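You operate a simulated robot arm through the tools that you are given. There is no shell and no other tool.

The job below is to be done with a simulated robot arm. You get a single attempt, and the scene is never put back.

JOB
Empty the spot cleaner's dirty tank into the blue pail.
Fine: switch off first, lay the stopper on the table, then refit the tank, then its stopper. Set down upright: grey stopper.

The check looks at the end state, three seconds after you hand in, the way a careful person would. Anything else that was tipped, shoved, dropped, spilled or broken makes it a failure. Lids that push on must go on centred and level and be pressed home; caps that screw on are set level and turned clockwise until they are tight.

ROBOT AND FRAMES
A 7-joint arm with a fingered hand, fixed in place. Base frame: the origin is on the floor under the middle of its stand, x ahead of it, y to its left, z up; the work surface is at about z = 0.76. Readings come in m, rad, newtons and seconds.
With the tool pointing down near the work surface it reaches from about 0.1 to 0.64 m from the base axis. Its first joint turns from -1.204 to 3.002 rad. Payload 3.4 kg.
Tool frame: the origin (TCP) lies between the finger pads and is the grasp point; the fingertips stand 0.025 m ahead of it; z points along the fingers, y is the line along which they close. The gripper opens to 0.088 m; its body begins 0.029 m behind the TCP. The gripper is a hand of 5 fingers: y runs from the thumb to the fingers, the wrist lies at [-0.013, -0.097, -0.162] in the tool frame, and closing takes about 1.5 s.
Orientation is told as [roll, pitch, yaw] about the base's x, y, z axes, in that order, counted from this pose: with the fingers straight down and the wrist toward the robot, the tool's x, y and z point along [0, 1, 0], [1, 0, 0] and [0, 0, -1] of the base frame.

CONTROLS
- The arm moves only by the tool move_arm. Its argument "moves" is a list of rows, each an object (a shift or turn left out is 0, a gripper value left out holds the last) with "travel": the shift along the base's x, y, z in m, a list of three; "delta_rot": the turn, a rotation vector about the base's x, y, z in rad, a list of three. In form: [{"travel": [dx, dy, dz], "delta_rot": [rx, ry, rz]}, ...]. A call has 1 to 20 rows; each row is the pose to reach, as a shift and turn from the pose commanded when the call began. "grip" is the opening, from 0 (shut) to 1 (fully open), set as the call begins (left out, the last holds). Each row takes 0.2 s and may step no farther than 0.05 m and 0.15 rad from the row before; otherwise, or with a gripper value out of range, the whole call is refused. Where a pose cannot be reached the arm comes as near as it can. A force on the tool above 80 N (or 10 N above the force at the start of the call, whichever is more), or a blocked arm, ends the call early, and 0.2 s more pass. The fingers move at their own pace (about 0.153 m/s each) and stop on an object; they squeeze with about 34 N. The grip force told is the motor's: it shows also when the fingers shut on nothing. Time passes only in rows, and 0.2 s behind the last, so rows that repeat a pose let the fingers close. It gives the time, the measured TCP pose, the force on the tool (base axes), the opening and the grip force at its end, in the units of the frame above (readings bear some noise), with the torque about the TCP (base axes, N m) and any sound that the robot's microphone picked up.
- Cameras (640 x 400 px; columns grow to the right, rows downward): "scene" is fixed at [0.0503, 0.4994, 1.6605]; the picture's right is [-0.89, -0.46, 0.00], its down [-0.26, 0.50, -0.83] and it looks along [0.38, -0.74, -0.56] (base axes); focal length 313 px, centre (320, 200). "wrist" rides on the gripper at [0.059, -0.079, -0.105] in the tool frame; the picture's right is [-0.73, 0.32, -0.61], its down [-0.62, -0.68, 0.38] and it looks along [-0.29, 0.66, 0.70] (tool axes); focal length 234 px, centre (320, 200). There is no depth. A picture from a camera that has moved, and an enlarged one, comes with that camera's place and axes in the base frame and with its lens.
- capture(camera): a new picture of that camera. It takes no simulated time.
- lift_body(by): slides the trunk up (or, below 0, down) by that many m; the arm rides with it, the base frame stays. It gives what a move gives, with no picture.
- grasp_type(shape): the hand has 5 fingers and takes this shape, open, in about a second: jaw (thumb against the fingers, like two jaws); tri (thumb and two fingers); tip (a fingertip pinch); poke (one finger out to press); point (the index stretched); flat (the hand flat); cup (the hand cupped); fist (a fist). The gripper value then closes the fingers along that shape, each until it touches; the sizes above hold for jaw. It gives what a move gives, with no picture.
- inspect(camera, box): a new picture of the part [left, top, right, bottom] of that camera's present view, enlarged. It takes no simulated time.
- sign_off(): hands the job in; it is judged then, once.

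Nothing tells you positions but the pictures and the camera data. Unless the task says otherwise, let go and move clear before handing in.

The tools are called after "Call:" as a command line: name --argument value ..., lists and objects as JSON in quotes. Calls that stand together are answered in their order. move_arm: Moves the arm, as the interface text tells. Its arguments: {"type":"object","properties":{"moves":{"type":"array"},"grip":{"type":"number"}},"required":["moves"]} The other tools are called the same way: lift_body (by) moves the trunk up or down; grasp_type (shape) gives the hand a shape; capture (camera) takes a picture; inspect (camera, box) takes an enlarged picture of a part of a camera's view; sign_off () hands the job in.

At the start:

```text
time_s: 0.0
tool_pos: [0.3543, -0.418, 1.272]
orientation: [-0.001, 0.0, 0.0]
wrist_force: [0.5, -0.1, 0.2]
ft_torque: [0.02, 0.0, 0.0]
finger_gap: 0.088
grip_force: 0.0
shape: jaw
trunk travel left (down, up): [-0.75, 0.19]
```

scene: 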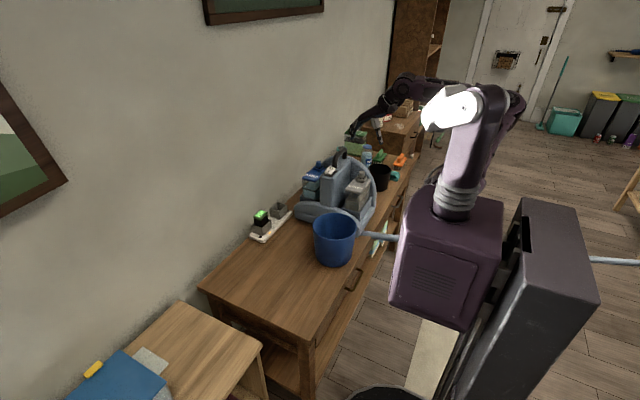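
wrist: 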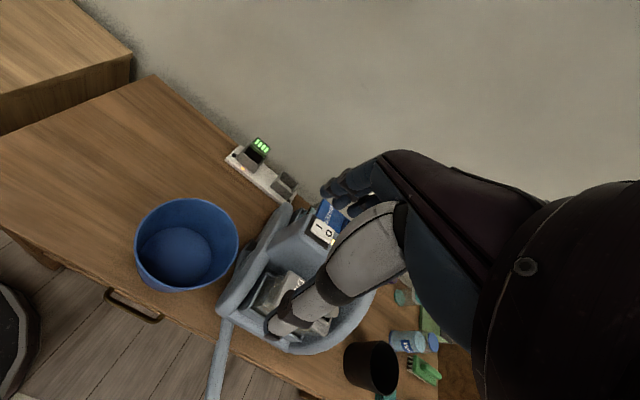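

I see a table with the blue pail, a blue-grey spot cleaner with tanks, and a power strip with a lit green meter behind. I'll enlarge the views to find the dirty tank, switch and stopper.

Call:
inspect --camera "scene" --box '[240, 120, 440, 280]'

Call:
inspect --camera "wrist" --box '[200, 120, 460, 400]'

Call:
inspect --camera "scene" --box '[290, 140, 390, 240]'

```text
2.50 times, centred on (340, 200) of scene
camera zoom: at [0.0503, 0.4994, 1.6605], right [-0.89, -0.46, 0.0], down [-0.26, 0.5, -0.83], along [0.38, -0.74, -0.56], focal length 782 px, centre (270, 200)
```

zoom: 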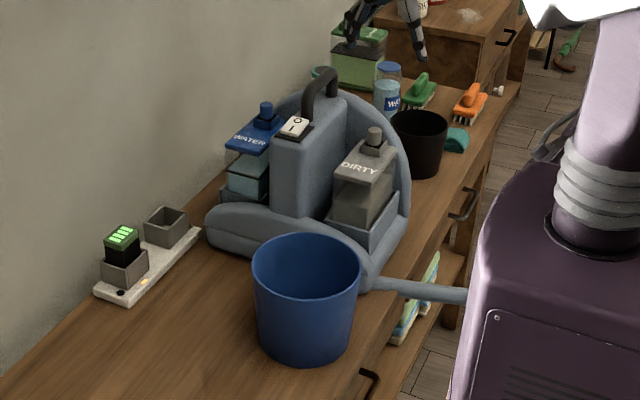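

```text
1.43 times, centred on (330, 260) of wrist
camera zoom: at [0.275, -0.3589, 1.3764], right [0.32, -0.73, 0.61], down [-0.68, -0.62, -0.38], along [0.66, -0.29, -0.7], focal length 334 px, centre (306, 114)
```

zoom: 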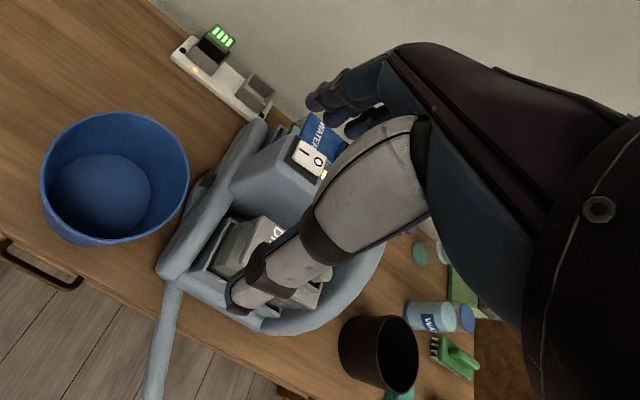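

```text
4.00 times, centred on (340, 190) of scene
camera zoom: at [0.0503, 0.4994, 1.6605], right [-0.89, -0.46, 0.0], down [-0.26, 0.5, -0.83], along [0.38, -0.74, -0.56], focal length 1250 px, centre (240, 240)
```

zoom: 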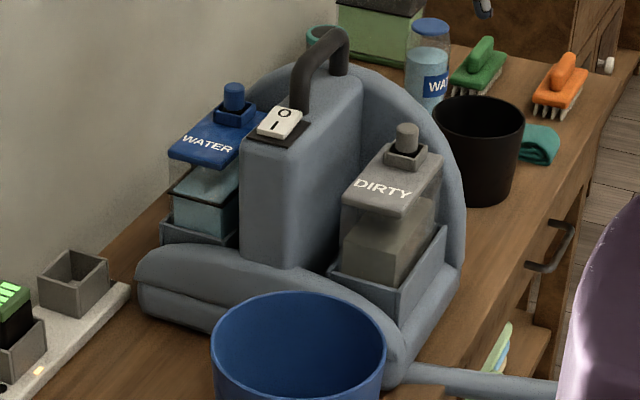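

The cleaner's DIRTY tank faces the robot side, the power switch is on top near (0.54, -0.53, 1.04), and the pail is near (0.425, -0.355). I'll yaw the hand and raise it a little to see the tank without fingers in the way.

Call:
move_arm --moves '[{"travel": [0, 0, 0.02], "delta_rot": [0, 0, -0.14]}, {"travel": [0, 0, 0.04], "delta_rot": [0, 0, -0.28]}, {"travel": [0, 0, 0.06], "delta_rot": [0, 0, -0.42]}, {"travel": [0, 0, 0.08], "delta_rot": [0, 0, -0.56]}, {"travel": [0, 0, 0.1], "delta_rot": [0, 0, -0.7]}, {"travel": [0, 0, 0.1], "delta_rot": [0, 0, -0.75]}]'

Call:
capture --camera "wrist"

Call:
capture --camera "scene"

```text
time_s: 1.4
tool_pos: [0.354, -0.4191, 1.3703]
orientation: [0.0, 0.0, -0.751]
wrist_force: [0.8, -0.7, 0.1]
ft_torque: [-0.01, -0.04, 0.01]
finger_gap: 0.0877
grip_force: 0.0
shape: jaw
trunk travel left (down, up): [-0.75, 0.19]
```

```text
taken
camera wrist: at [0.337, -0.322, 1.4761], right [-0.26, -0.75, 0.61], down [-0.92, 0.01, -0.38], along [0.28, -0.66, -0.7], focal length 234 px, centre (320, 200)
```

wrist: 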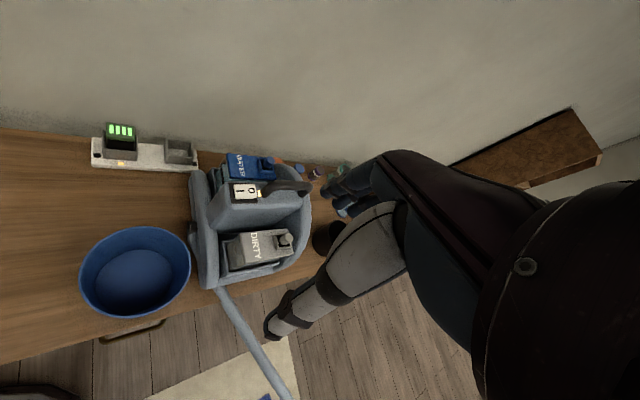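

```text
taken
```

scene: 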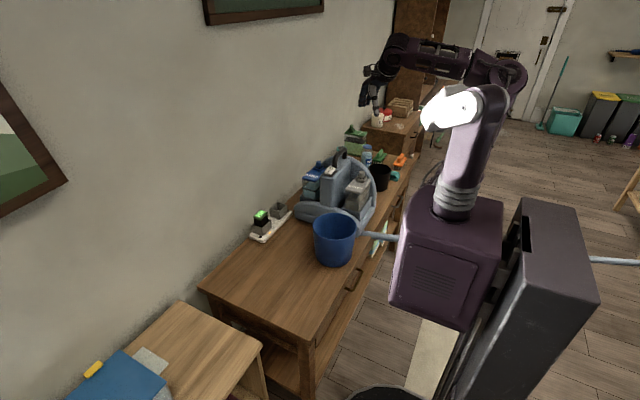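

Call:
inspect --camera "wrist" --box '[170, 130, 350, 310]'

Call:
inspect --camera "scene" --box '[300, 130, 400, 250]'

Call:
inspect --camera "scene" --box '[320, 140, 380, 200]'

```text
2.22 times, centred on (260, 220) of wrist
camera zoom: at [0.337, -0.322, 1.4761], right [-0.26, -0.75, 0.61], down [-0.92, 0.01, -0.38], along [0.28, -0.66, -0.7], focal length 520 px, centre (453, 156)
```

zoom: 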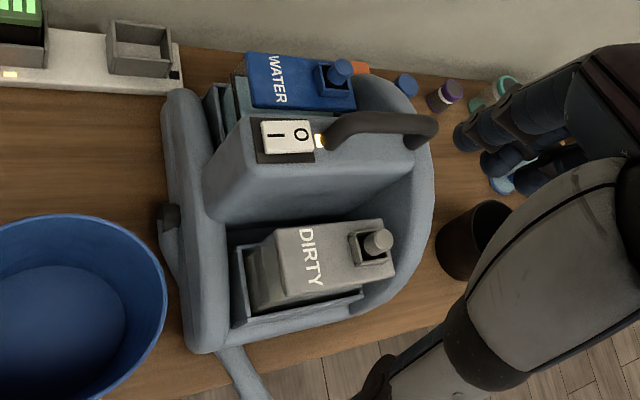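

```text
3.33 times, centred on (350, 190) of scene
camera zoom: at [0.0503, 0.4994, 1.6605], right [-0.89, -0.46, 0.0], down [-0.26, 0.5, -0.83], along [0.38, -0.74, -0.56], focal length 1042 px, centre (220, 233)
```

zoom: 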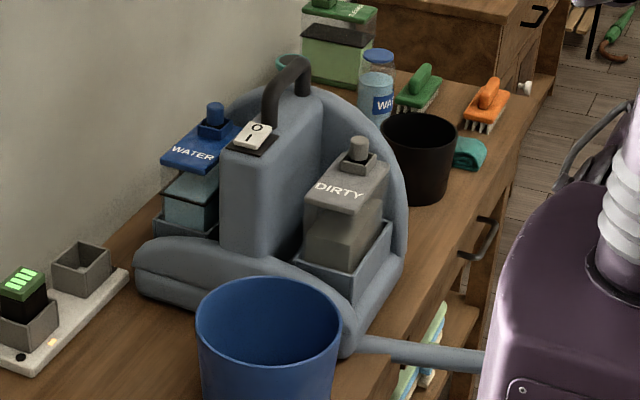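

```text
6.67 times, centred on (350, 170) of scene
camera zoom: at [0.0503, 0.4994, 1.6605], right [-0.89, -0.46, 0.0], down [-0.26, 0.5, -0.83], along [0.38, -0.74, -0.56], focal length 2084 px, centre (120, 400)
```

zoom: 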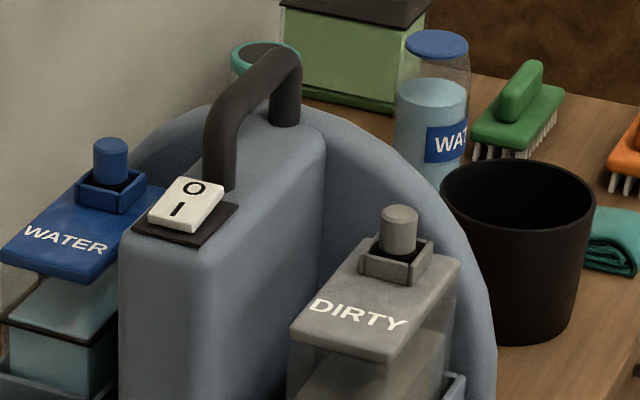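

I can see the rocker switch (I toward the pail, O toward the handle, a small amber lamp), and the grey stopper at the rear of the DIRTY tank, around (0.428, -0.62, 1.017). First I'll shape the hand to poke and see where the fingertip is.

Call:
grasp_type --shape "poke"

Call:
capture --camera "wrist"

Call:
inspect --camera "scene" --box '[330, 20, 450, 120]'

Call:
inspect --camera "wrist" --box '[220, 160, 320, 230]'

```text
time_s: 2.3
tool_pos: [0.3538, -0.4184, 1.3726]
orientation: [0.0, 0.0, -0.749]
wrist_force: [-0.7, 0.6, 0.0]
ft_torque: [-0.02, -0.03, -0.01]
finger_gap: 0.0
grip_force: 0.1
shape: poke
trunk travel left (down, up): [-0.75, 0.19]
```

```text
taken
camera wrist: at [0.3367, -0.3217, 1.4761], right [-0.26, -0.75, 0.61], down [-0.92, 0.01, -0.38], along [0.28, -0.66, -0.7], focal length 234 px, centre (320, 200)
```

wrist: 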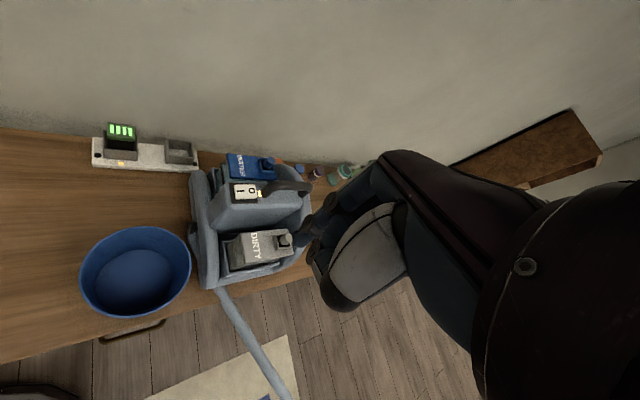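

```text
4.00 times, centred on (390, 70) of scene
camera zoom: at [0.0503, 0.4994, 1.6605], right [-0.89, -0.46, 0.0], down [-0.26, 0.5, -0.83], along [0.38, -0.74, -0.56], focal length 1250 px, centre (40, 720)
```

zoom: 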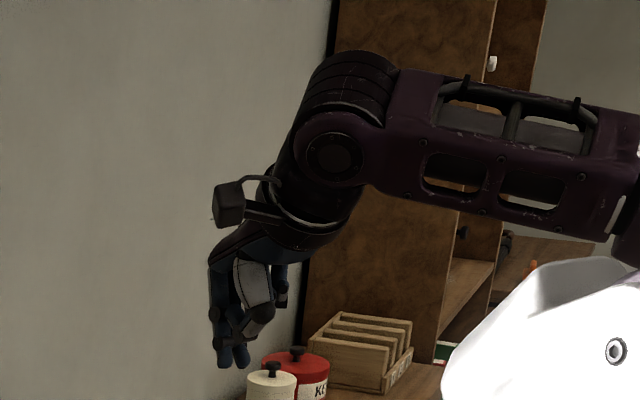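

```text
5.71 times, centred on (270, 195) of wrist
camera zoom: at [0.3367, -0.3217, 1.4761], right [-0.26, -0.75, 0.61], down [-0.92, 0.01, -0.38], along [0.28, -0.66, -0.7], focal length 1338 px, centre (606, 229)
```

zoom: 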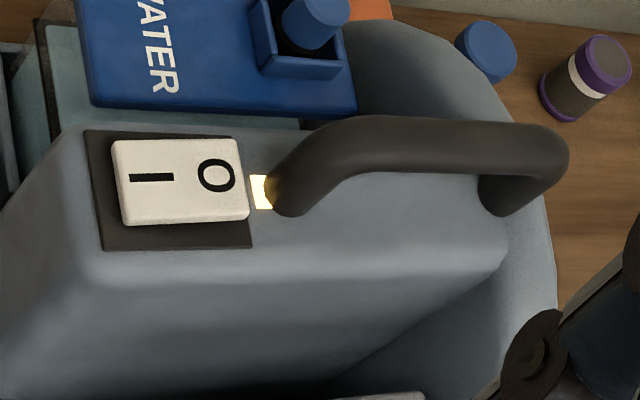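

The lamp by the O end is lit, so the cleaner is on. I'm looking closely at the poke fingertip to learn its offset from the TCP.

Call:
inspect --camera "wrist" --box '[270, 140, 430, 330]'

Call:
inspect --camera "scene" --box '[365, 75, 405, 125]'

```text
2.11 times, centred on (350, 235) of wrist
camera zoom: at [0.3367, -0.3217, 1.4761], right [-0.26, -0.75, 0.61], down [-0.92, 0.01, -0.38], along [0.28, -0.66, -0.7], focal length 493 px, centre (257, 126)
```

zoom: 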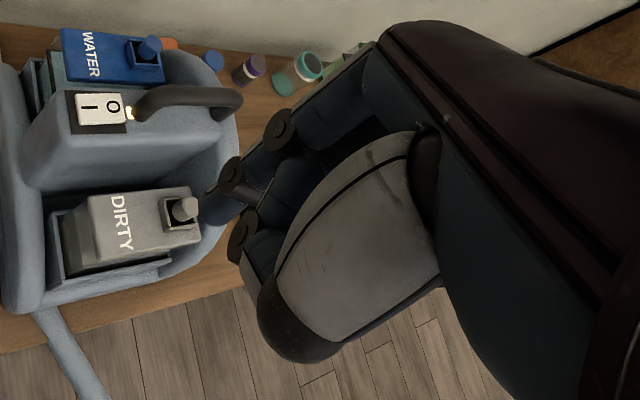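

```text
8.00 times, centred on (385, 100) of scene
camera zoom: at [0.0503, 0.4994, 1.6605], right [-0.89, -0.46, 0.0], down [-0.26, 0.5, -0.83], along [0.38, -0.74, -0.56], focal length 2501 px, centre (-200, 1000)
```

zoom: 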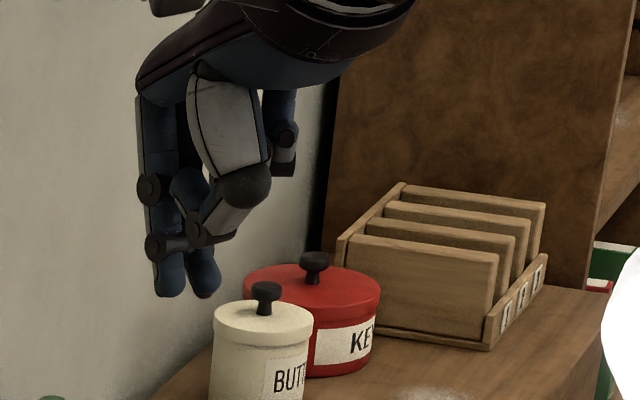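

The poke fingertip seems to sit about 0.025 m ahead of the TCP, but there may be a second finger beside it; I'll zoom in to check.

Call:
inspect --camera "scene" --box '[378, 88, 402, 114]'

Call:
inspect --camera "wrist" --box '[295, 170, 365, 290]'

```text
15.38 times, centred on (390, 101) of scene
camera zoom: at [0.0503, 0.4994, 1.6605], right [-0.89, -0.46, 0.0], down [-0.26, 0.5, -0.83], along [0.38, -0.74, -0.56], focal length 4809 px, centre (-757, 1723)
```

zoom: 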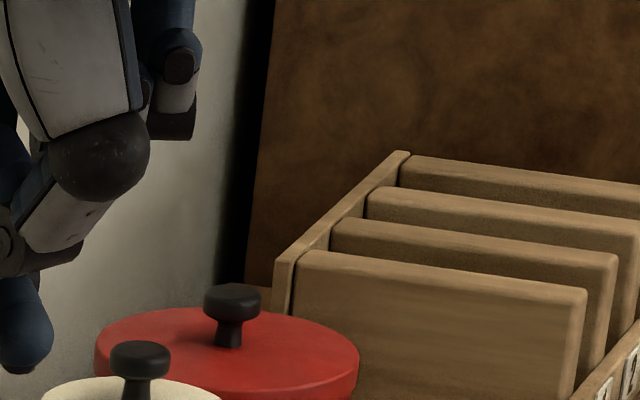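

```text
3.33 times, centred on (330, 230) of wrist
camera zoom: at [0.3367, -0.3217, 1.4761], right [-0.26, -0.75, 0.61], down [-0.92, 0.01, -0.38], along [0.28, -0.66, -0.7], focal length 781 px, centre (287, 100)
```

zoom: 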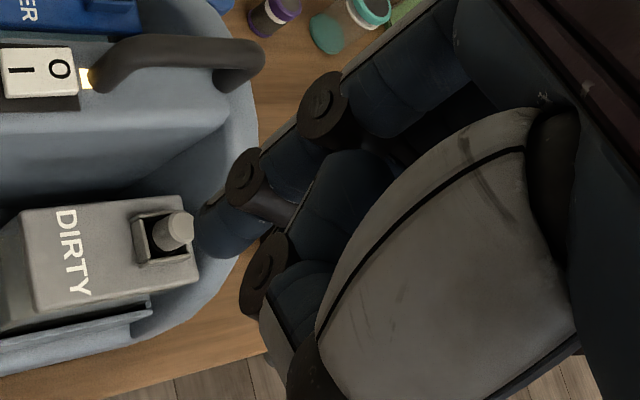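

Call:
inspect --camera "scene" --box '[372, 86, 396, 114]'

Call:
grasp_type --shape "point"

Call:
inspect --camera "scene" --box '[372, 86, 396, 114]'

Call:
inspect --camera "wrist" --box '[250, 140, 410, 330]'

```text
14.29 times, centred on (384, 100) of scene
camera zoom: at [0.0503, 0.4994, 1.6605], right [-0.89, -0.46, 0.0], down [-0.26, 0.5, -0.83], along [0.38, -0.74, -0.56], focal length 4466 px, centre (-594, 1629)
```

zoom: 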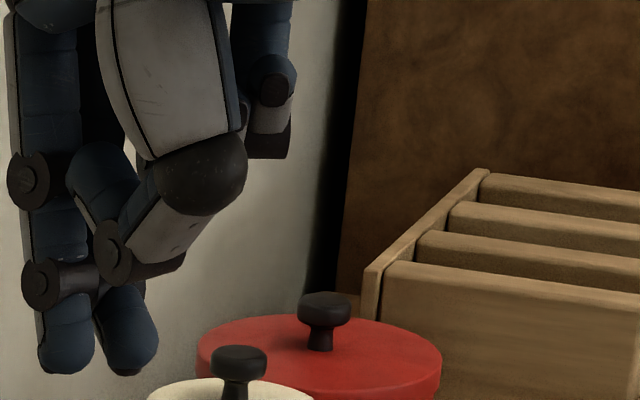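

```text
time_s: 3.2
tool_pos: [0.3534, -0.4188, 1.3712]
orientation: [0.0, 0.0, -0.748]
wrist_force: [-0.3, -0.1, -0.4]
ft_torque: [0.01, 0.0, 0.03]
finger_gap: 0.0001
grip_force: 0.0
shape: point
trunk travel left (down, up): [-0.75, 0.19]
```

```text
14.29 times, centred on (384, 100) of scene
camera zoom: at [0.0503, 0.4994, 1.6605], right [-0.89, -0.46, 0.0], down [-0.26, 0.5, -0.83], along [0.38, -0.74, -0.56], focal length 4466 px, centre (-594, 1629)
```

zoom: 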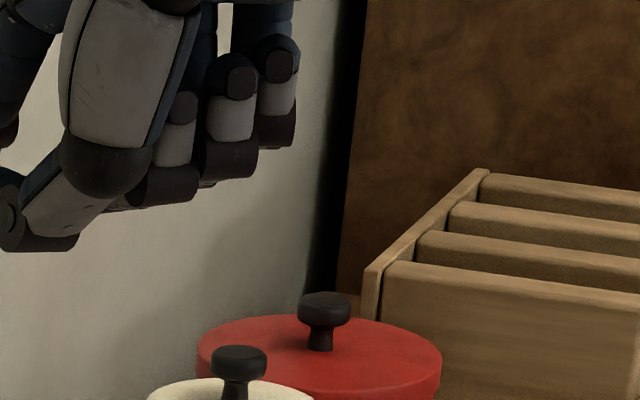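

```text
2.11 times, centred on (330, 235) of wrist
camera zoom: at [0.3367, -0.3217, 1.476], right [-0.26, -0.75, 0.61], down [-0.92, 0.01, -0.38], along [0.28, -0.66, -0.7], focal length 493 px, centre (299, 126)
```

zoom: 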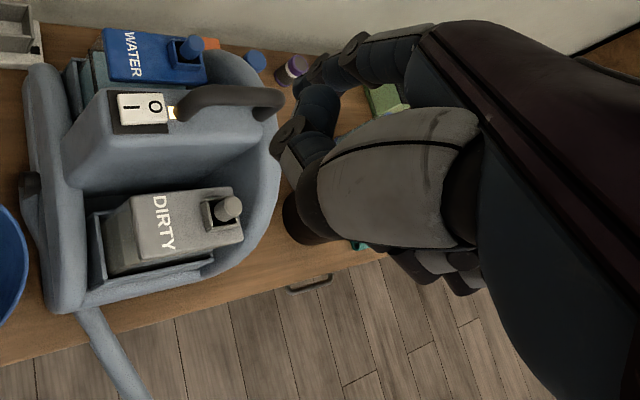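

Poke puts the index and thumb tips together just ahead of the TCP, which suits the rocker. I'll return to poke and lower the trunk so the wrist sits near shoulder height for best reach.

Call:
grasp_type --shape "poke"

Call:
lift_body --by -0.22

Call:
capture --camera "scene"

Call:
capture --camera "wrist"

```text
time_s: 4.1
tool_pos: [0.3541, -0.4182, 1.3717]
orientation: [0.001, 0.0, -0.749]
wrist_force: [0.0, -0.1, -1.1]
ft_torque: [0.0, -0.03, 0.01]
finger_gap: 0.0
grip_force: 0.1
shape: poke
trunk travel left (down, up): [-0.75, 0.19]
```

```text
time_s: 6.4
tool_pos: [0.354, -0.4182, 1.1506]
orientation: [0.001, 0.001, -0.749]
wrist_force: [-0.1, 0.2, 0.4]
ft_torque: [0.0, 0.0, -0.03]
finger_gap: 0.0001
grip_force: 0.1
shape: poke
trunk travel left (down, up): [-0.53, 0.41]
```

```text
taken
```

scene: 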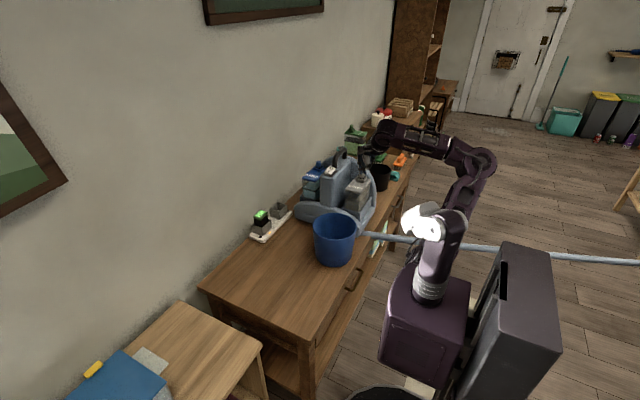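

```text
taken
camera wrist: at [0.3367, -0.3216, 1.2561], right [-0.26, -0.75, 0.61], down [-0.92, 0.01, -0.38], along [0.28, -0.66, -0.7], focal length 234 px, centre (320, 200)
```

wrist: 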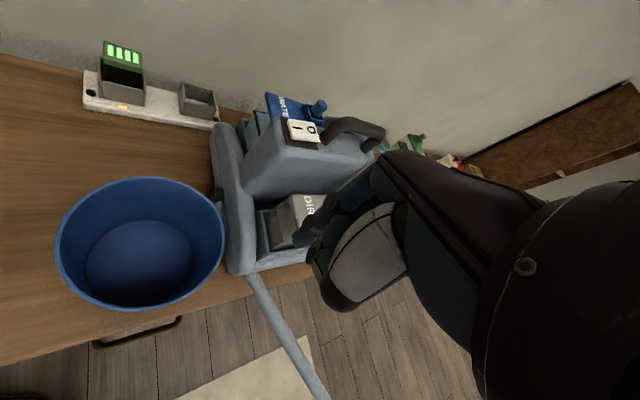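

The pail, cleaner and hose are all clear below the hand. Now I'll bring the poke fingertip above the O end of the rocker, tilted so the hand leans away from the handle.

Call:
move_arm --moves '[{"travel": [0.03, -0.02, 0.005], "delta_rot": [-0.072, -0.044, -0.09]}, {"travel": [0.06, -0.04, 0.01], "delta_rot": [-0.144, -0.088, -0.18]}, {"travel": [0.09, -0.06, 0.015], "delta_rot": [-0.216, -0.131, -0.27]}, {"travel": [0.12, -0.08, 0.02], "delta_rot": [-0.288, -0.175, -0.359]}, {"travel": [0.148, -0.1, 0.02], "delta_rot": [-0.361, -0.219, -0.449]}, {"travel": [0.175, -0.1155, 0.02], "delta_rot": [-0.4327, -0.2629, -0.5391]}]' --grip 0

Call:
capture --camera "scene"

Call:
capture --camera "wrist"

```text
time_s: 7.8
tool_pos: [0.5314, -0.5341, 1.1701]
orientation: [-0.002, -0.502, -1.3]
wrist_force: [-0.2, 0.5, 0.1]
ft_torque: [-0.03, 0.02, -0.03]
finger_gap: 0.0003
grip_force: 34.2
shape: jaw
trunk travel left (down, up): [-0.53, 0.41]
```

```text
taken
```

scene: 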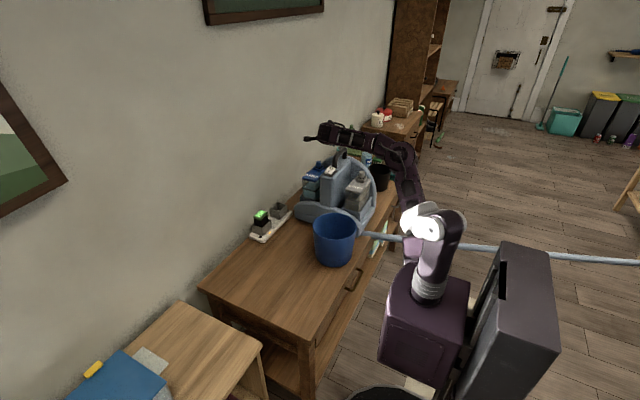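

```text
taken
camera wrist: at [0.5567, -0.4031, 1.2243], right [-0.7, -0.19, 0.69], down [-0.71, 0.23, -0.66], along [-0.04, -0.96, -0.29], focal length 234 px, centre (320, 200)
```

wrist: 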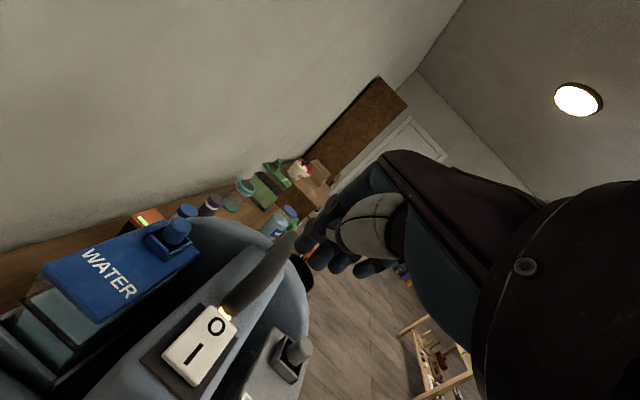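

The arm reaches fine above the switch; sending a grip value reset the hand to jaw, so I'll set poke again and look.

Call:
grasp_type --shape "poke"

Call:
inspect --camera "scene" --box '[300, 100, 400, 200]'

Call:
inspect --camera "wrist" --box '[130, 180, 430, 400]'

```text
time_s: 8.7
tool_pos: [0.5285, -0.5337, 1.172]
orientation: [0.0, -0.499, -1.298]
wrist_force: [-0.9, 0.2, 0.6]
ft_torque: [0.03, 0.01, -0.02]
finger_gap: 0.0
grip_force: 0.1
shape: poke
trunk travel left (down, up): [-0.53, 0.41]
```

```text
4.00 times, centred on (350, 150) of scene
camera zoom: at [0.0503, 0.4994, 1.6605], right [-0.89, -0.46, 0.0], down [-0.26, 0.5, -0.83], along [0.38, -0.74, -0.56], focal length 1250 px, centre (200, 400)
```

zoom: 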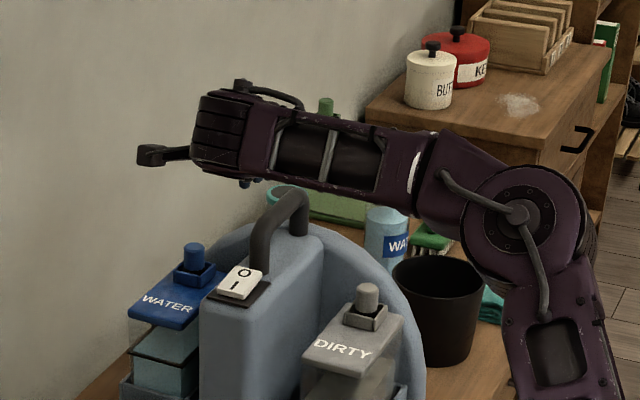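

```text
1.82 times, centred on (280, 290) of wrist
camera zoom: at [0.5543, -0.403, 1.2254], right [-0.7, -0.19, 0.69], down [-0.71, 0.23, -0.66], along [-0.03, -0.95, -0.3], focal length 426 px, centre (393, 36)
```

zoom: 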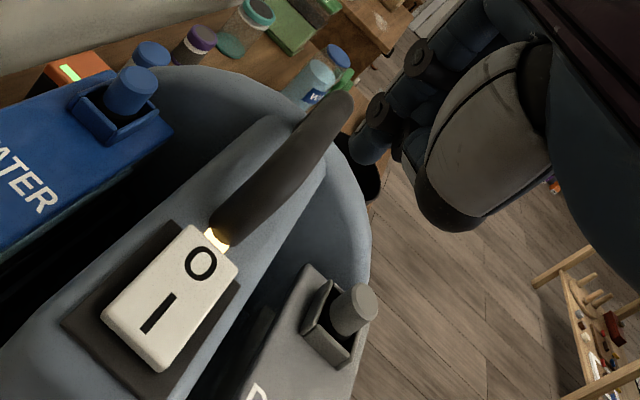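

Call:
move_arm --moves '[{"travel": [0, 0.001, -0.03]}, {"travel": [0, 0.002, -0.055]}]'

Call:
inspect --camera "wrist" --box '[200, 200, 380, 400]'

Call:
inspect --camera "scene" --box '[310, 120, 380, 190]'

```text
time_s: 9.3
tool_pos: [0.5298, -0.5333, 1.1155]
orientation: [0.001, -0.5, -1.3]
wrist_force: [0.2, 0.4, 0.6]
ft_torque: [0.0, 0.01, 0.0]
finger_gap: 0.0
grip_force: 0.1
shape: poke
trunk travel left (down, up): [-0.53, 0.41]
```

```text
2.00 times, centred on (290, 300) of wrist
camera zoom: at [0.5543, -0.4024, 1.1706], right [-0.7, -0.19, 0.69], down [-0.71, 0.23, -0.66], along [-0.03, -0.95, -0.3], focal length 468 px, centre (380, 0)
```

zoom: 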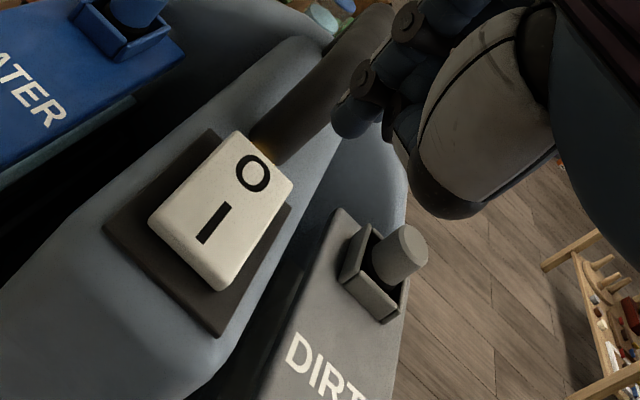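

```text
5.71 times, centred on (345, 155) of scene
camera zoom: at [0.0503, 0.4994, 1.6605], right [-0.89, -0.46, 0.0], down [-0.26, 0.5, -0.83], along [0.38, -0.74, -0.56], focal length 1786 px, centre (177, 457)
```

zoom: 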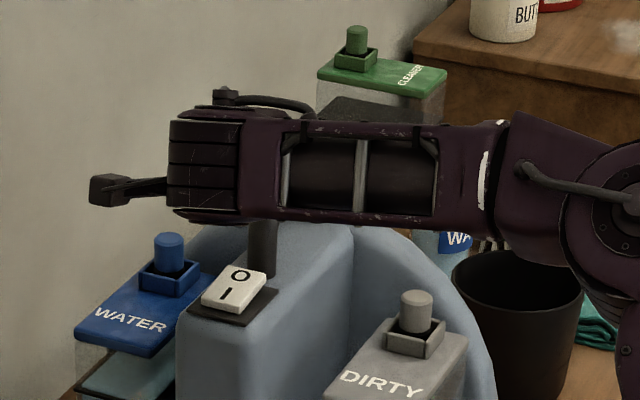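

Call:
move_arm --moves '[{"travel": [0.003, 0, -0.015]}, {"travel": [0.003, 0, -0.03]}]'

Call:
inspect --camera "wrist" --box '[200, 200, 380, 400]'

Call:
inspect --camera "scene" --box '[310, 120, 380, 190]'

```text
time_s: 9.9
tool_pos: [0.5321, -0.5323, 1.087]
orientation: [0.001, -0.502, -1.299]
wrist_force: [-1.0, -0.7, -0.2]
ft_torque: [0.04, 0.02, 0.02]
finger_gap: 0.0
grip_force: 0.1
shape: poke
trunk travel left (down, up): [-0.53, 0.41]
```

```text
2.00 times, centred on (290, 300) of wrist
camera zoom: at [0.5573, -0.4015, 1.1414], right [-0.7, -0.19, 0.69], down [-0.71, 0.23, -0.66], along [-0.04, -0.95, -0.3], focal length 468 px, centre (380, 0)
```

zoom: 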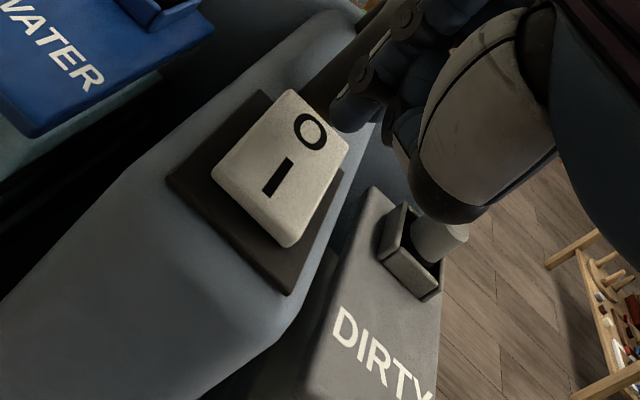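

```text
5.71 times, centred on (345, 155) of scene
camera zoom: at [0.0503, 0.4994, 1.6605], right [-0.89, -0.46, 0.0], down [-0.26, 0.5, -0.83], along [0.38, -0.74, -0.56], focal length 1786 px, centre (177, 457)
```

zoom: 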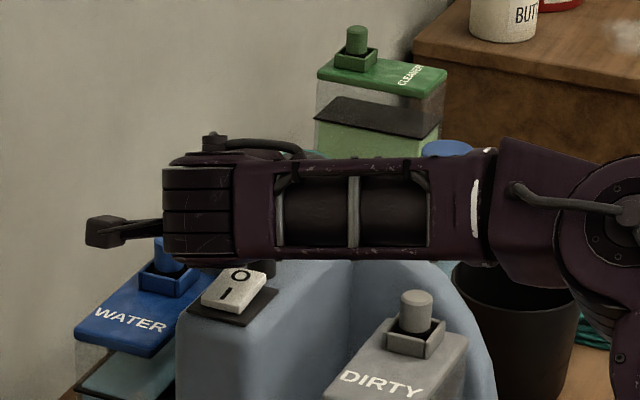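

Call:
move_arm --moves '[{"travel": [0.002, 0, -0.004]}, {"travel": [0.002, 0, -0.008]}, {"travel": [0.002, 0, -0.011]}]'

Call:
inspect --camera "wrist" --box '[240, 200, 360, 320]'

```text
time_s: 10.7
tool_pos: [0.5351, -0.5319, 1.0752]
orientation: [0.001, -0.499, -1.3]
wrist_force: [0.1, 0.7, -0.7]
ft_torque: [-0.02, -0.01, 0.0]
finger_gap: 0.0
grip_force: 0.1
shape: poke
trunk travel left (down, up): [-0.53, 0.41]
```

```text
3.33 times, centred on (300, 260) of wrist
camera zoom: at [0.5593, -0.4011, 1.1294], right [-0.7, -0.19, 0.69], down [-0.71, 0.23, -0.66], along [-0.03, -0.95, -0.3], focal length 781 px, centre (387, 0)
```

zoom: 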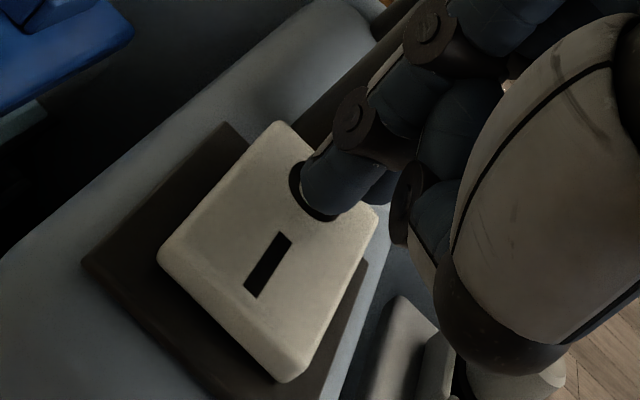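

The fingertip is right over the O mark. I'll press straight down in small steps and watch the force.

Call:
move_arm --moves '[{"travel": [0, -0.001, -0.003]}, {"travel": [0, -0.001, -0.006]}]'

Call:
inspect --camera "wrist" --box '[240, 200, 360, 320]'

```text
time_s: 11.3
tool_pos: [0.5333, -0.5317, 1.0699]
orientation: [0.002, -0.5, -1.297]
wrist_force: [0.1, -0.7, 0.6]
ft_torque: [-0.02, 0.02, 0.01]
finger_gap: 0.0001
grip_force: 0.0
shape: poke
trunk travel left (down, up): [-0.53, 0.41]
```

```text
3.33 times, centred on (300, 260) of wrist
camera zoom: at [0.5586, -0.4012, 1.1234], right [-0.7, -0.19, 0.69], down [-0.71, 0.23, -0.66], along [-0.03, -0.95, -0.29], focal length 781 px, centre (387, 0)
```

zoom: 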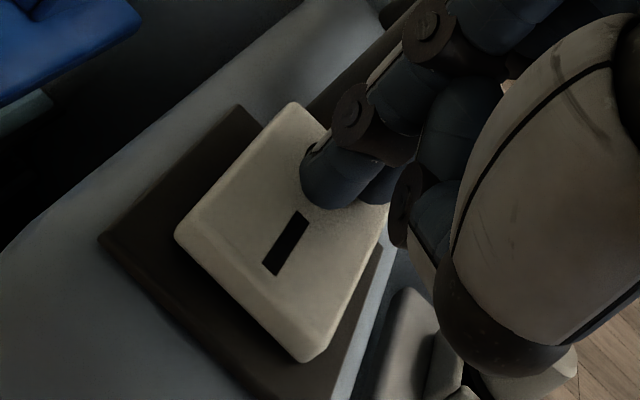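

Call:
move_arm --moves '[{"travel": [0, 0, -0.003]}, {"travel": [0, 0, -0.005]}]'

Call:
inspect --camera "wrist" --box '[240, 200, 360, 320]'

```text
time_s: 11.9
tool_pos: [0.5325, -0.5304, 1.0658]
orientation: [0.001, -0.504, -1.3]
wrist_force: [-1.3, 0.2, 8.4]
ft_torque: [-0.09, 0.02, -0.02]
finger_gap: 0.0001
grip_force: 0.0
shape: poke
trunk travel left (down, up): [-0.53, 0.41]
```

```text
3.33 times, centred on (300, 260) of wrist
camera zoom: at [0.5576, -0.4004, 1.1198], right [-0.7, -0.19, 0.69], down [-0.71, 0.23, -0.67], along [-0.03, -0.96, -0.29], focal length 781 px, centre (387, 0)
```

zoom: 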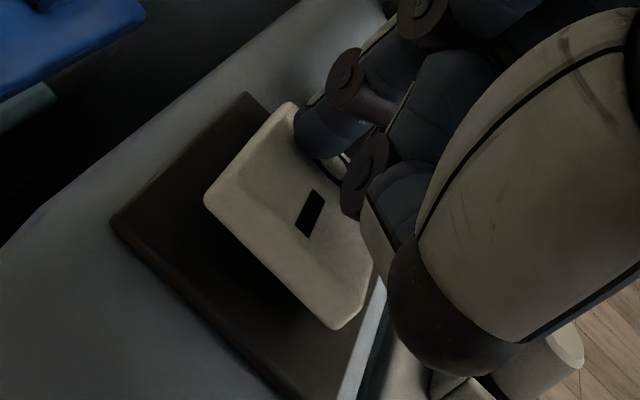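

The rocker has tipped to O. I'll back straight up and check the lamp.

Call:
move_arm --moves '[{"travel": [0, 0, -0.001]}, {"travel": [0, 0, 0.03]}, {"travel": [0, 0.01, 0.07]}, {"travel": [0, 0.03, 0.11]}]'

Call:
inspect --camera "wrist" --box '[130, 200, 380, 400]'

Call:
inspect --camera "scene" --box '[300, 130, 380, 210]'

```text
time_s: 12.9
tool_pos: [0.5344, -0.5003, 1.1762]
orientation: [-0.001, -0.502, -1.299]
wrist_force: [0.1, -0.3, 0.2]
ft_torque: [-0.03, 0.02, 0.01]
finger_gap: 0.0
grip_force: 0.1
shape: poke
trunk travel left (down, up): [-0.53, 0.41]
```

```text
2.00 times, centred on (255, 300) of wrist
camera zoom: at [0.5593, -0.3694, 1.2307], right [-0.7, -0.19, 0.69], down [-0.71, 0.23, -0.66], along [-0.04, -0.95, -0.29], focal length 468 px, centre (450, 0)
```

zoom: 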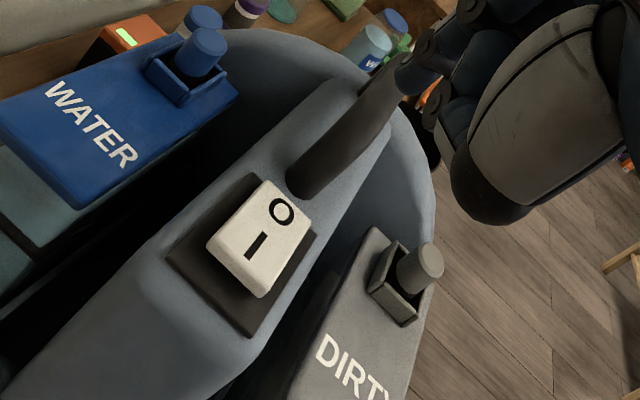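

```text
5.00 times, centred on (340, 170) of scene
camera zoom: at [0.0503, 0.4994, 1.6605], right [-0.89, -0.46, 0.0], down [-0.26, 0.5, -0.83], along [0.38, -0.74, -0.56], focal length 1563 px, centre (220, 350)
```

zoom: 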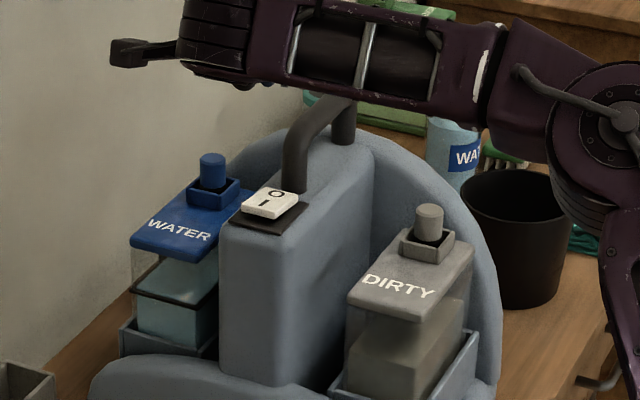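

The rocker is now down on O and the lamp is dark. Next is the stopper: I'll turn the hand to yaw 0 with the fingers leaning down and back, above the DIRTY tank, and take a fingertip pinch shape.

Call:
move_arm --moves '[{"travel": [-0.013, -0.004, 0.008], "delta_rot": [-0.0098, 0.0725, 0.1121]}, {"travel": [-0.026, -0.008, 0.016], "delta_rot": [-0.0197, 0.145, 0.2242]}, {"travel": [-0.039, -0.012, 0.02], "delta_rot": [-0.0295, 0.2174, 0.3363]}, {"travel": [-0.052, -0.016, 0.02], "delta_rot": [-0.0394, 0.2899, 0.4484]}, {"travel": [-0.065, -0.02, 0.02], "delta_rot": [-0.0492, 0.3624, 0.5605]}, {"travel": [-0.078, -0.028, 0.02], "delta_rot": [-0.059, 0.4349, 0.6726]}, {"travel": [-0.091, -0.036, 0.02], "delta_rot": [-0.0689, 0.5074, 0.7847]}, {"travel": [-0.1, -0.044, 0.02], "delta_rot": [-0.0787, 0.5798, 0.8968]}, {"travel": [-0.105, -0.052, 0.02], "delta_rot": [-0.0886, 0.6523, 1.0089]}, {"travel": [-0.11, -0.06, 0.02], "delta_rot": [-0.0984, 0.7248, 1.121]}]'

Call:
grasp_type --shape "tip"

Call:
capture --camera "scene"

Call:
capture --camera "wrist"

```text
time_s: 15.1
tool_pos: [0.4236, -0.5631, 1.1934]
orientation: [-0.498, 0.001, 0.005]
wrist_force: [-0.4, 0.7, -0.1]
ft_torque: [0.02, 0.0, 0.02]
finger_gap: 0.0
grip_force: 0.0
shape: poke
trunk travel left (down, up): [-0.53, 0.41]
```

```text
time_s: 16.0
tool_pos: [0.4231, -0.5637, 1.1932]
orientation: [-0.498, -0.001, 0.0]
wrist_force: [0.2, 0.4, -0.9]
ft_torque: [-0.02, -0.02, 0.02]
finger_gap: 0.088
grip_force: 0.0
shape: tip
trunk travel left (down, up): [-0.53, 0.41]
```

```text
taken
```

scene: 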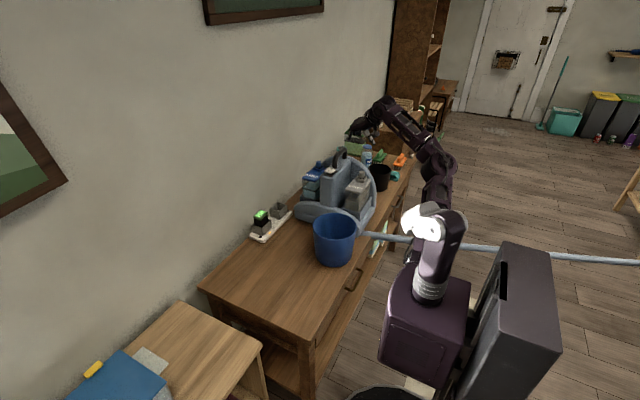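

```text
taken
camera wrist: at [0.3457, -0.461, 1.2578], right [0.32, -0.35, 0.88], down [-0.68, -0.73, -0.04], along [0.66, -0.59, -0.47], focal length 234 px, centre (320, 200)
```

wrist: 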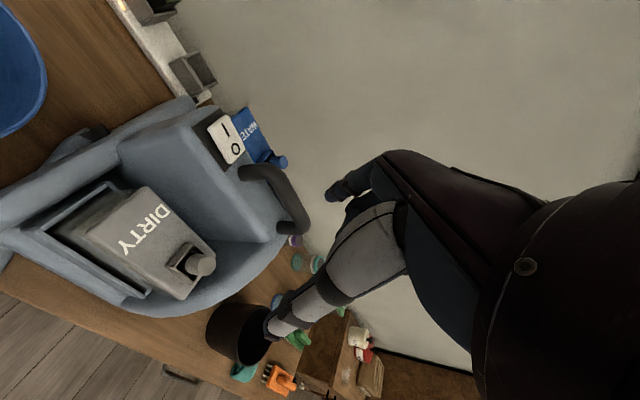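

Call:
move_arm --moves '[{"travel": [0, 0, 0]}, {"travel": [0, 0, 0]}, {"travel": [0, 0, 0]}, {"travel": [0, 0, 0]}, {"travel": [0, 0, 0]}]' --grip 0.35

Call:
inspect --camera "wrist" --box '[150, 160, 420, 350]'

Call:
inspect --camera "scene" --box '[330, 90, 400, 200]'

```text
time_s: 17.2
tool_pos: [0.4237, -0.5628, 1.1945]
orientation: [-0.499, 0.002, 0.0]
wrist_force: [0.6, -0.2, -0.8]
ft_torque: [0.02, 0.01, 0.01]
finger_gap: 0.0316
grip_force: 0.1
shape: tip
trunk travel left (down, up): [-0.53, 0.41]
```

```text
2.11 times, centred on (285, 255) of wrist
camera zoom: at [0.3456, -0.4611, 1.2578], right [0.32, -0.35, 0.88], down [-0.68, -0.73, -0.04], along [0.66, -0.59, -0.47], focal length 493 px, centre (394, 84)
```

zoom: 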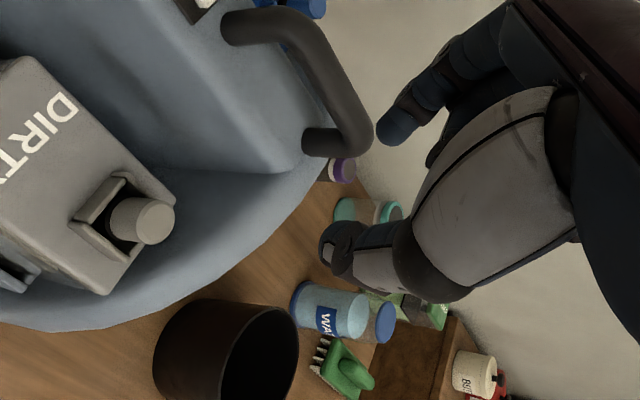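

```text
3.64 times, centred on (365, 145) of scene
camera zoom: at [0.0503, 0.4994, 1.6605], right [-0.89, -0.46, 0.0], down [-0.26, 0.5, -0.83], along [0.38, -0.74, -0.56], focal length 1137 px, centre (156, 400)
```

zoom: 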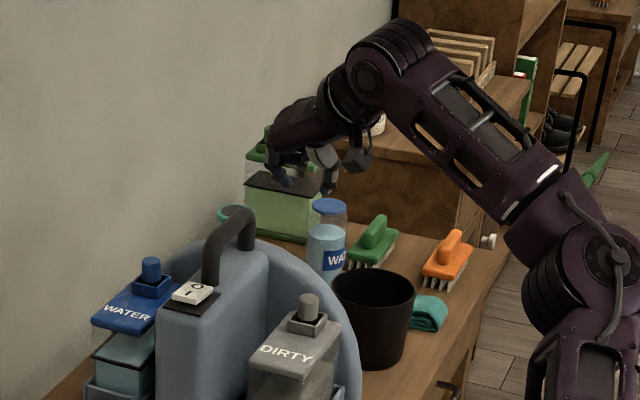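

Call:
inspect --camera "wrist" --box '[165, 220, 235, 300]'

Call:
inspect --camera "scene" --box '[340, 160, 376, 190]'

Call:
inspect --camera "wrist" --box '[0, 90, 320, 330]'

```text
5.00 times, centred on (200, 260) of wrist
camera zoom: at [0.3456, -0.4611, 1.2578], right [0.32, -0.35, 0.88], down [-0.68, -0.73, -0.04], along [0.66, -0.59, -0.47], focal length 1171 px, centre (920, -100)
```

zoom: 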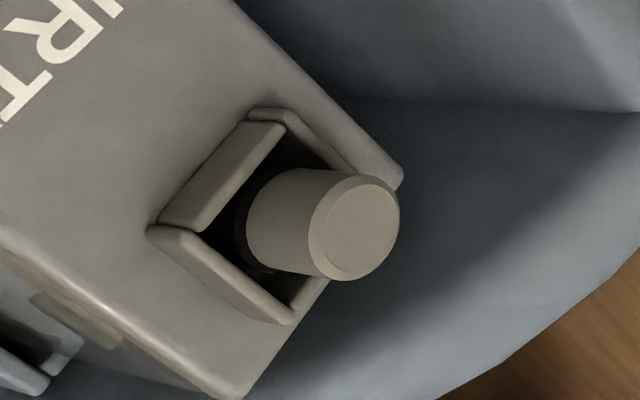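

```text
13.33 times, centred on (358, 175) of scene
camera zoom: at [0.0503, 0.4994, 1.6605], right [-0.89, -0.46, 0.0], down [-0.26, 0.5, -0.83], along [0.38, -0.74, -0.56], focal length 4168 px, centre (-187, 533)
```

zoom: 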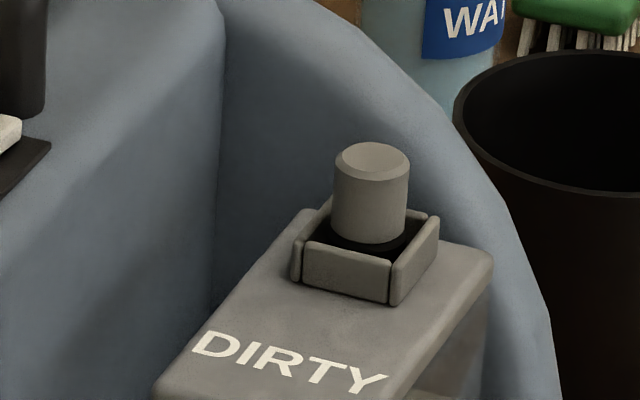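

```text
1.67 times, centred on (160, 210) of wrist
camera zoom: at [0.3456, -0.4611, 1.2578], right [0.32, -0.35, 0.88], down [-0.68, -0.73, -0.04], along [0.66, -0.59, -0.47], focal length 390 px, centre (587, 183)
```

zoom: 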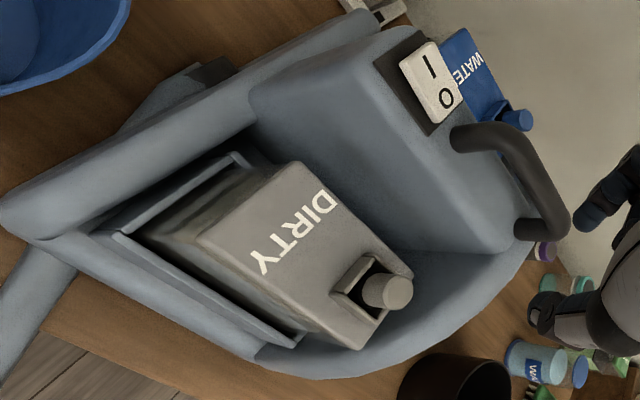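

The stopper is a plain 24 mm push plug standing about 16 mm above its square collar, top near (0.430, -0.629, 1.010). I'll move the open pinch above it and check alignment before descending.

Call:
move_arm --moves '[{"travel": [0.003, -0.03, -0.02]}, {"travel": [0.0063, -0.0582, -0.04]}, {"travel": [0.0063, -0.0582, -0.08]}, {"travel": [0.0063, -0.0582, -0.1145]}]' --grip 0.6

Call:
capture --camera "wrist"

Call:
inspect --camera "scene" --box '[325, 110, 405, 200]'

Call:
inspect --camera "wrist" --box '[190, 160, 390, 340]'

```text
time_s: 18.2
tool_pos: [0.4306, -0.6225, 1.0771]
orientation: [-0.499, 0.001, 0.001]
wrist_force: [-0.5, -0.3, -0.1]
ft_torque: [0.01, 0.0, 0.02]
finger_gap: 0.0523
grip_force: 0.0
shape: tip
trunk travel left (down, up): [-0.53, 0.41]
```

```text
taken
camera wrist: at [0.3516, -0.5212, 1.1417], right [0.32, -0.35, 0.88], down [-0.68, -0.73, -0.04], along [0.66, -0.59, -0.47], focal length 234 px, centre (320, 200)
```

wrist: 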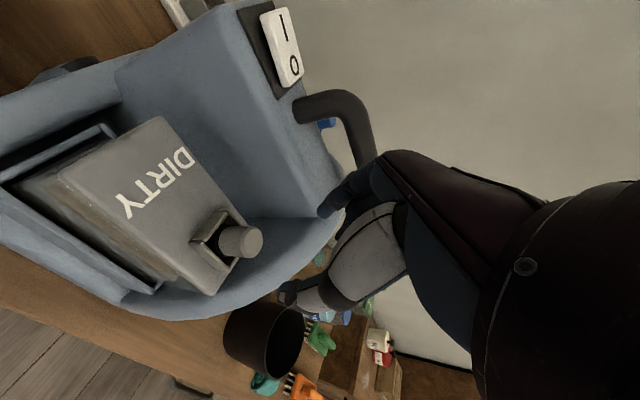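

```text
4.44 times, centred on (365, 155) of scene
camera zoom: at [0.0503, 0.4994, 1.6605], right [-0.89, -0.46, 0.0], down [-0.26, 0.5, -0.83], along [0.38, -0.74, -0.56], focal length 1389 px, centre (120, 400)
```

zoom: 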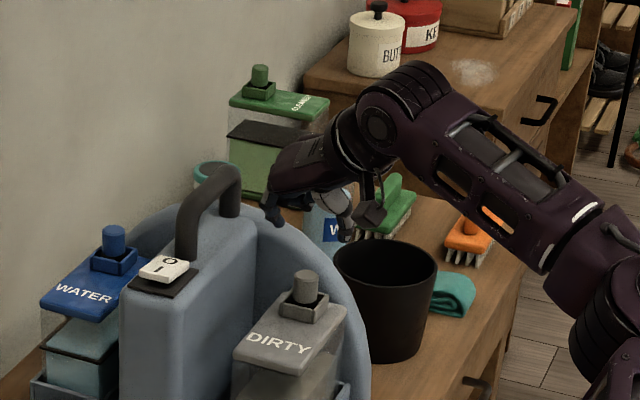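

```text
2.22 times, centred on (290, 250) of wrist
camera zoom: at [0.3516, -0.5212, 1.1417], right [0.32, -0.35, 0.88], down [-0.68, -0.73, -0.04], along [0.66, -0.59, -0.47], focal length 520 px, centre (387, 89)
```

zoom: 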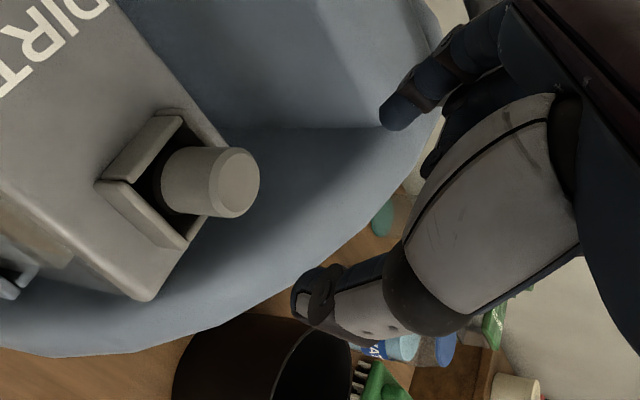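

Call:
move_arm --moves '[{"travel": [-0.001, 0.0005, -0.02]}, {"travel": [-0.001, 0.0005, -0.038]}]'

Call:
inspect --camera "wrist" --box '[230, 180, 370, 320]'

Call:
inspect --camera "scene" --box '[340, 140, 390, 190]'

```text
time_s: 18.8
tool_pos: [0.4287, -0.621, 1.0414]
orientation: [-0.5, 0.001, 0.0]
wrist_force: [0.7, 0.3, -1.0]
ft_torque: [0.01, -0.01, 0.02]
finger_gap: 0.0524
grip_force: 0.0
shape: tip
trunk travel left (down, up): [-0.53, 0.41]
```

```text
2.86 times, centred on (300, 250) of wrist
camera zoom: at [0.3508, -0.5191, 1.1047], right [0.32, -0.35, 0.88], down [-0.68, -0.73, -0.04], along [0.66, -0.59, -0.47], focal length 669 px, centre (377, 57)
```

zoom: 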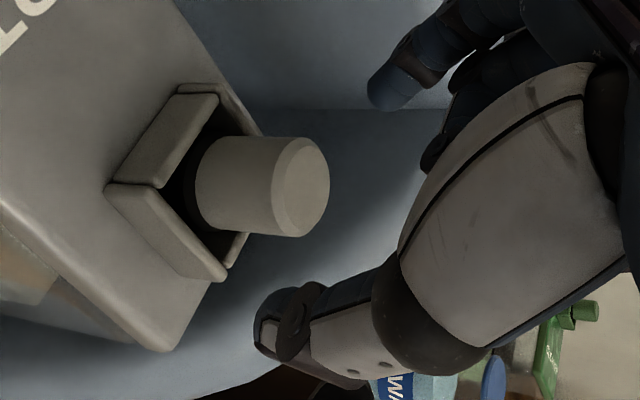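

```text
8.00 times, centred on (365, 165) of scene
camera zoom: at [0.0503, 0.4994, 1.6605], right [-0.89, -0.46, 0.0], down [-0.26, 0.5, -0.83], along [0.38, -0.74, -0.56], focal length 2501 px, centre (-40, 480)
```

zoom: 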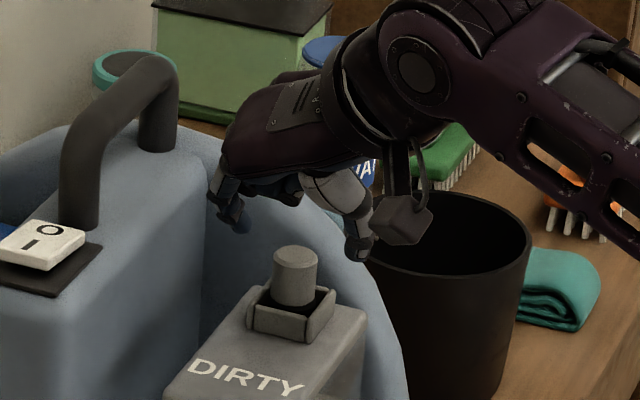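

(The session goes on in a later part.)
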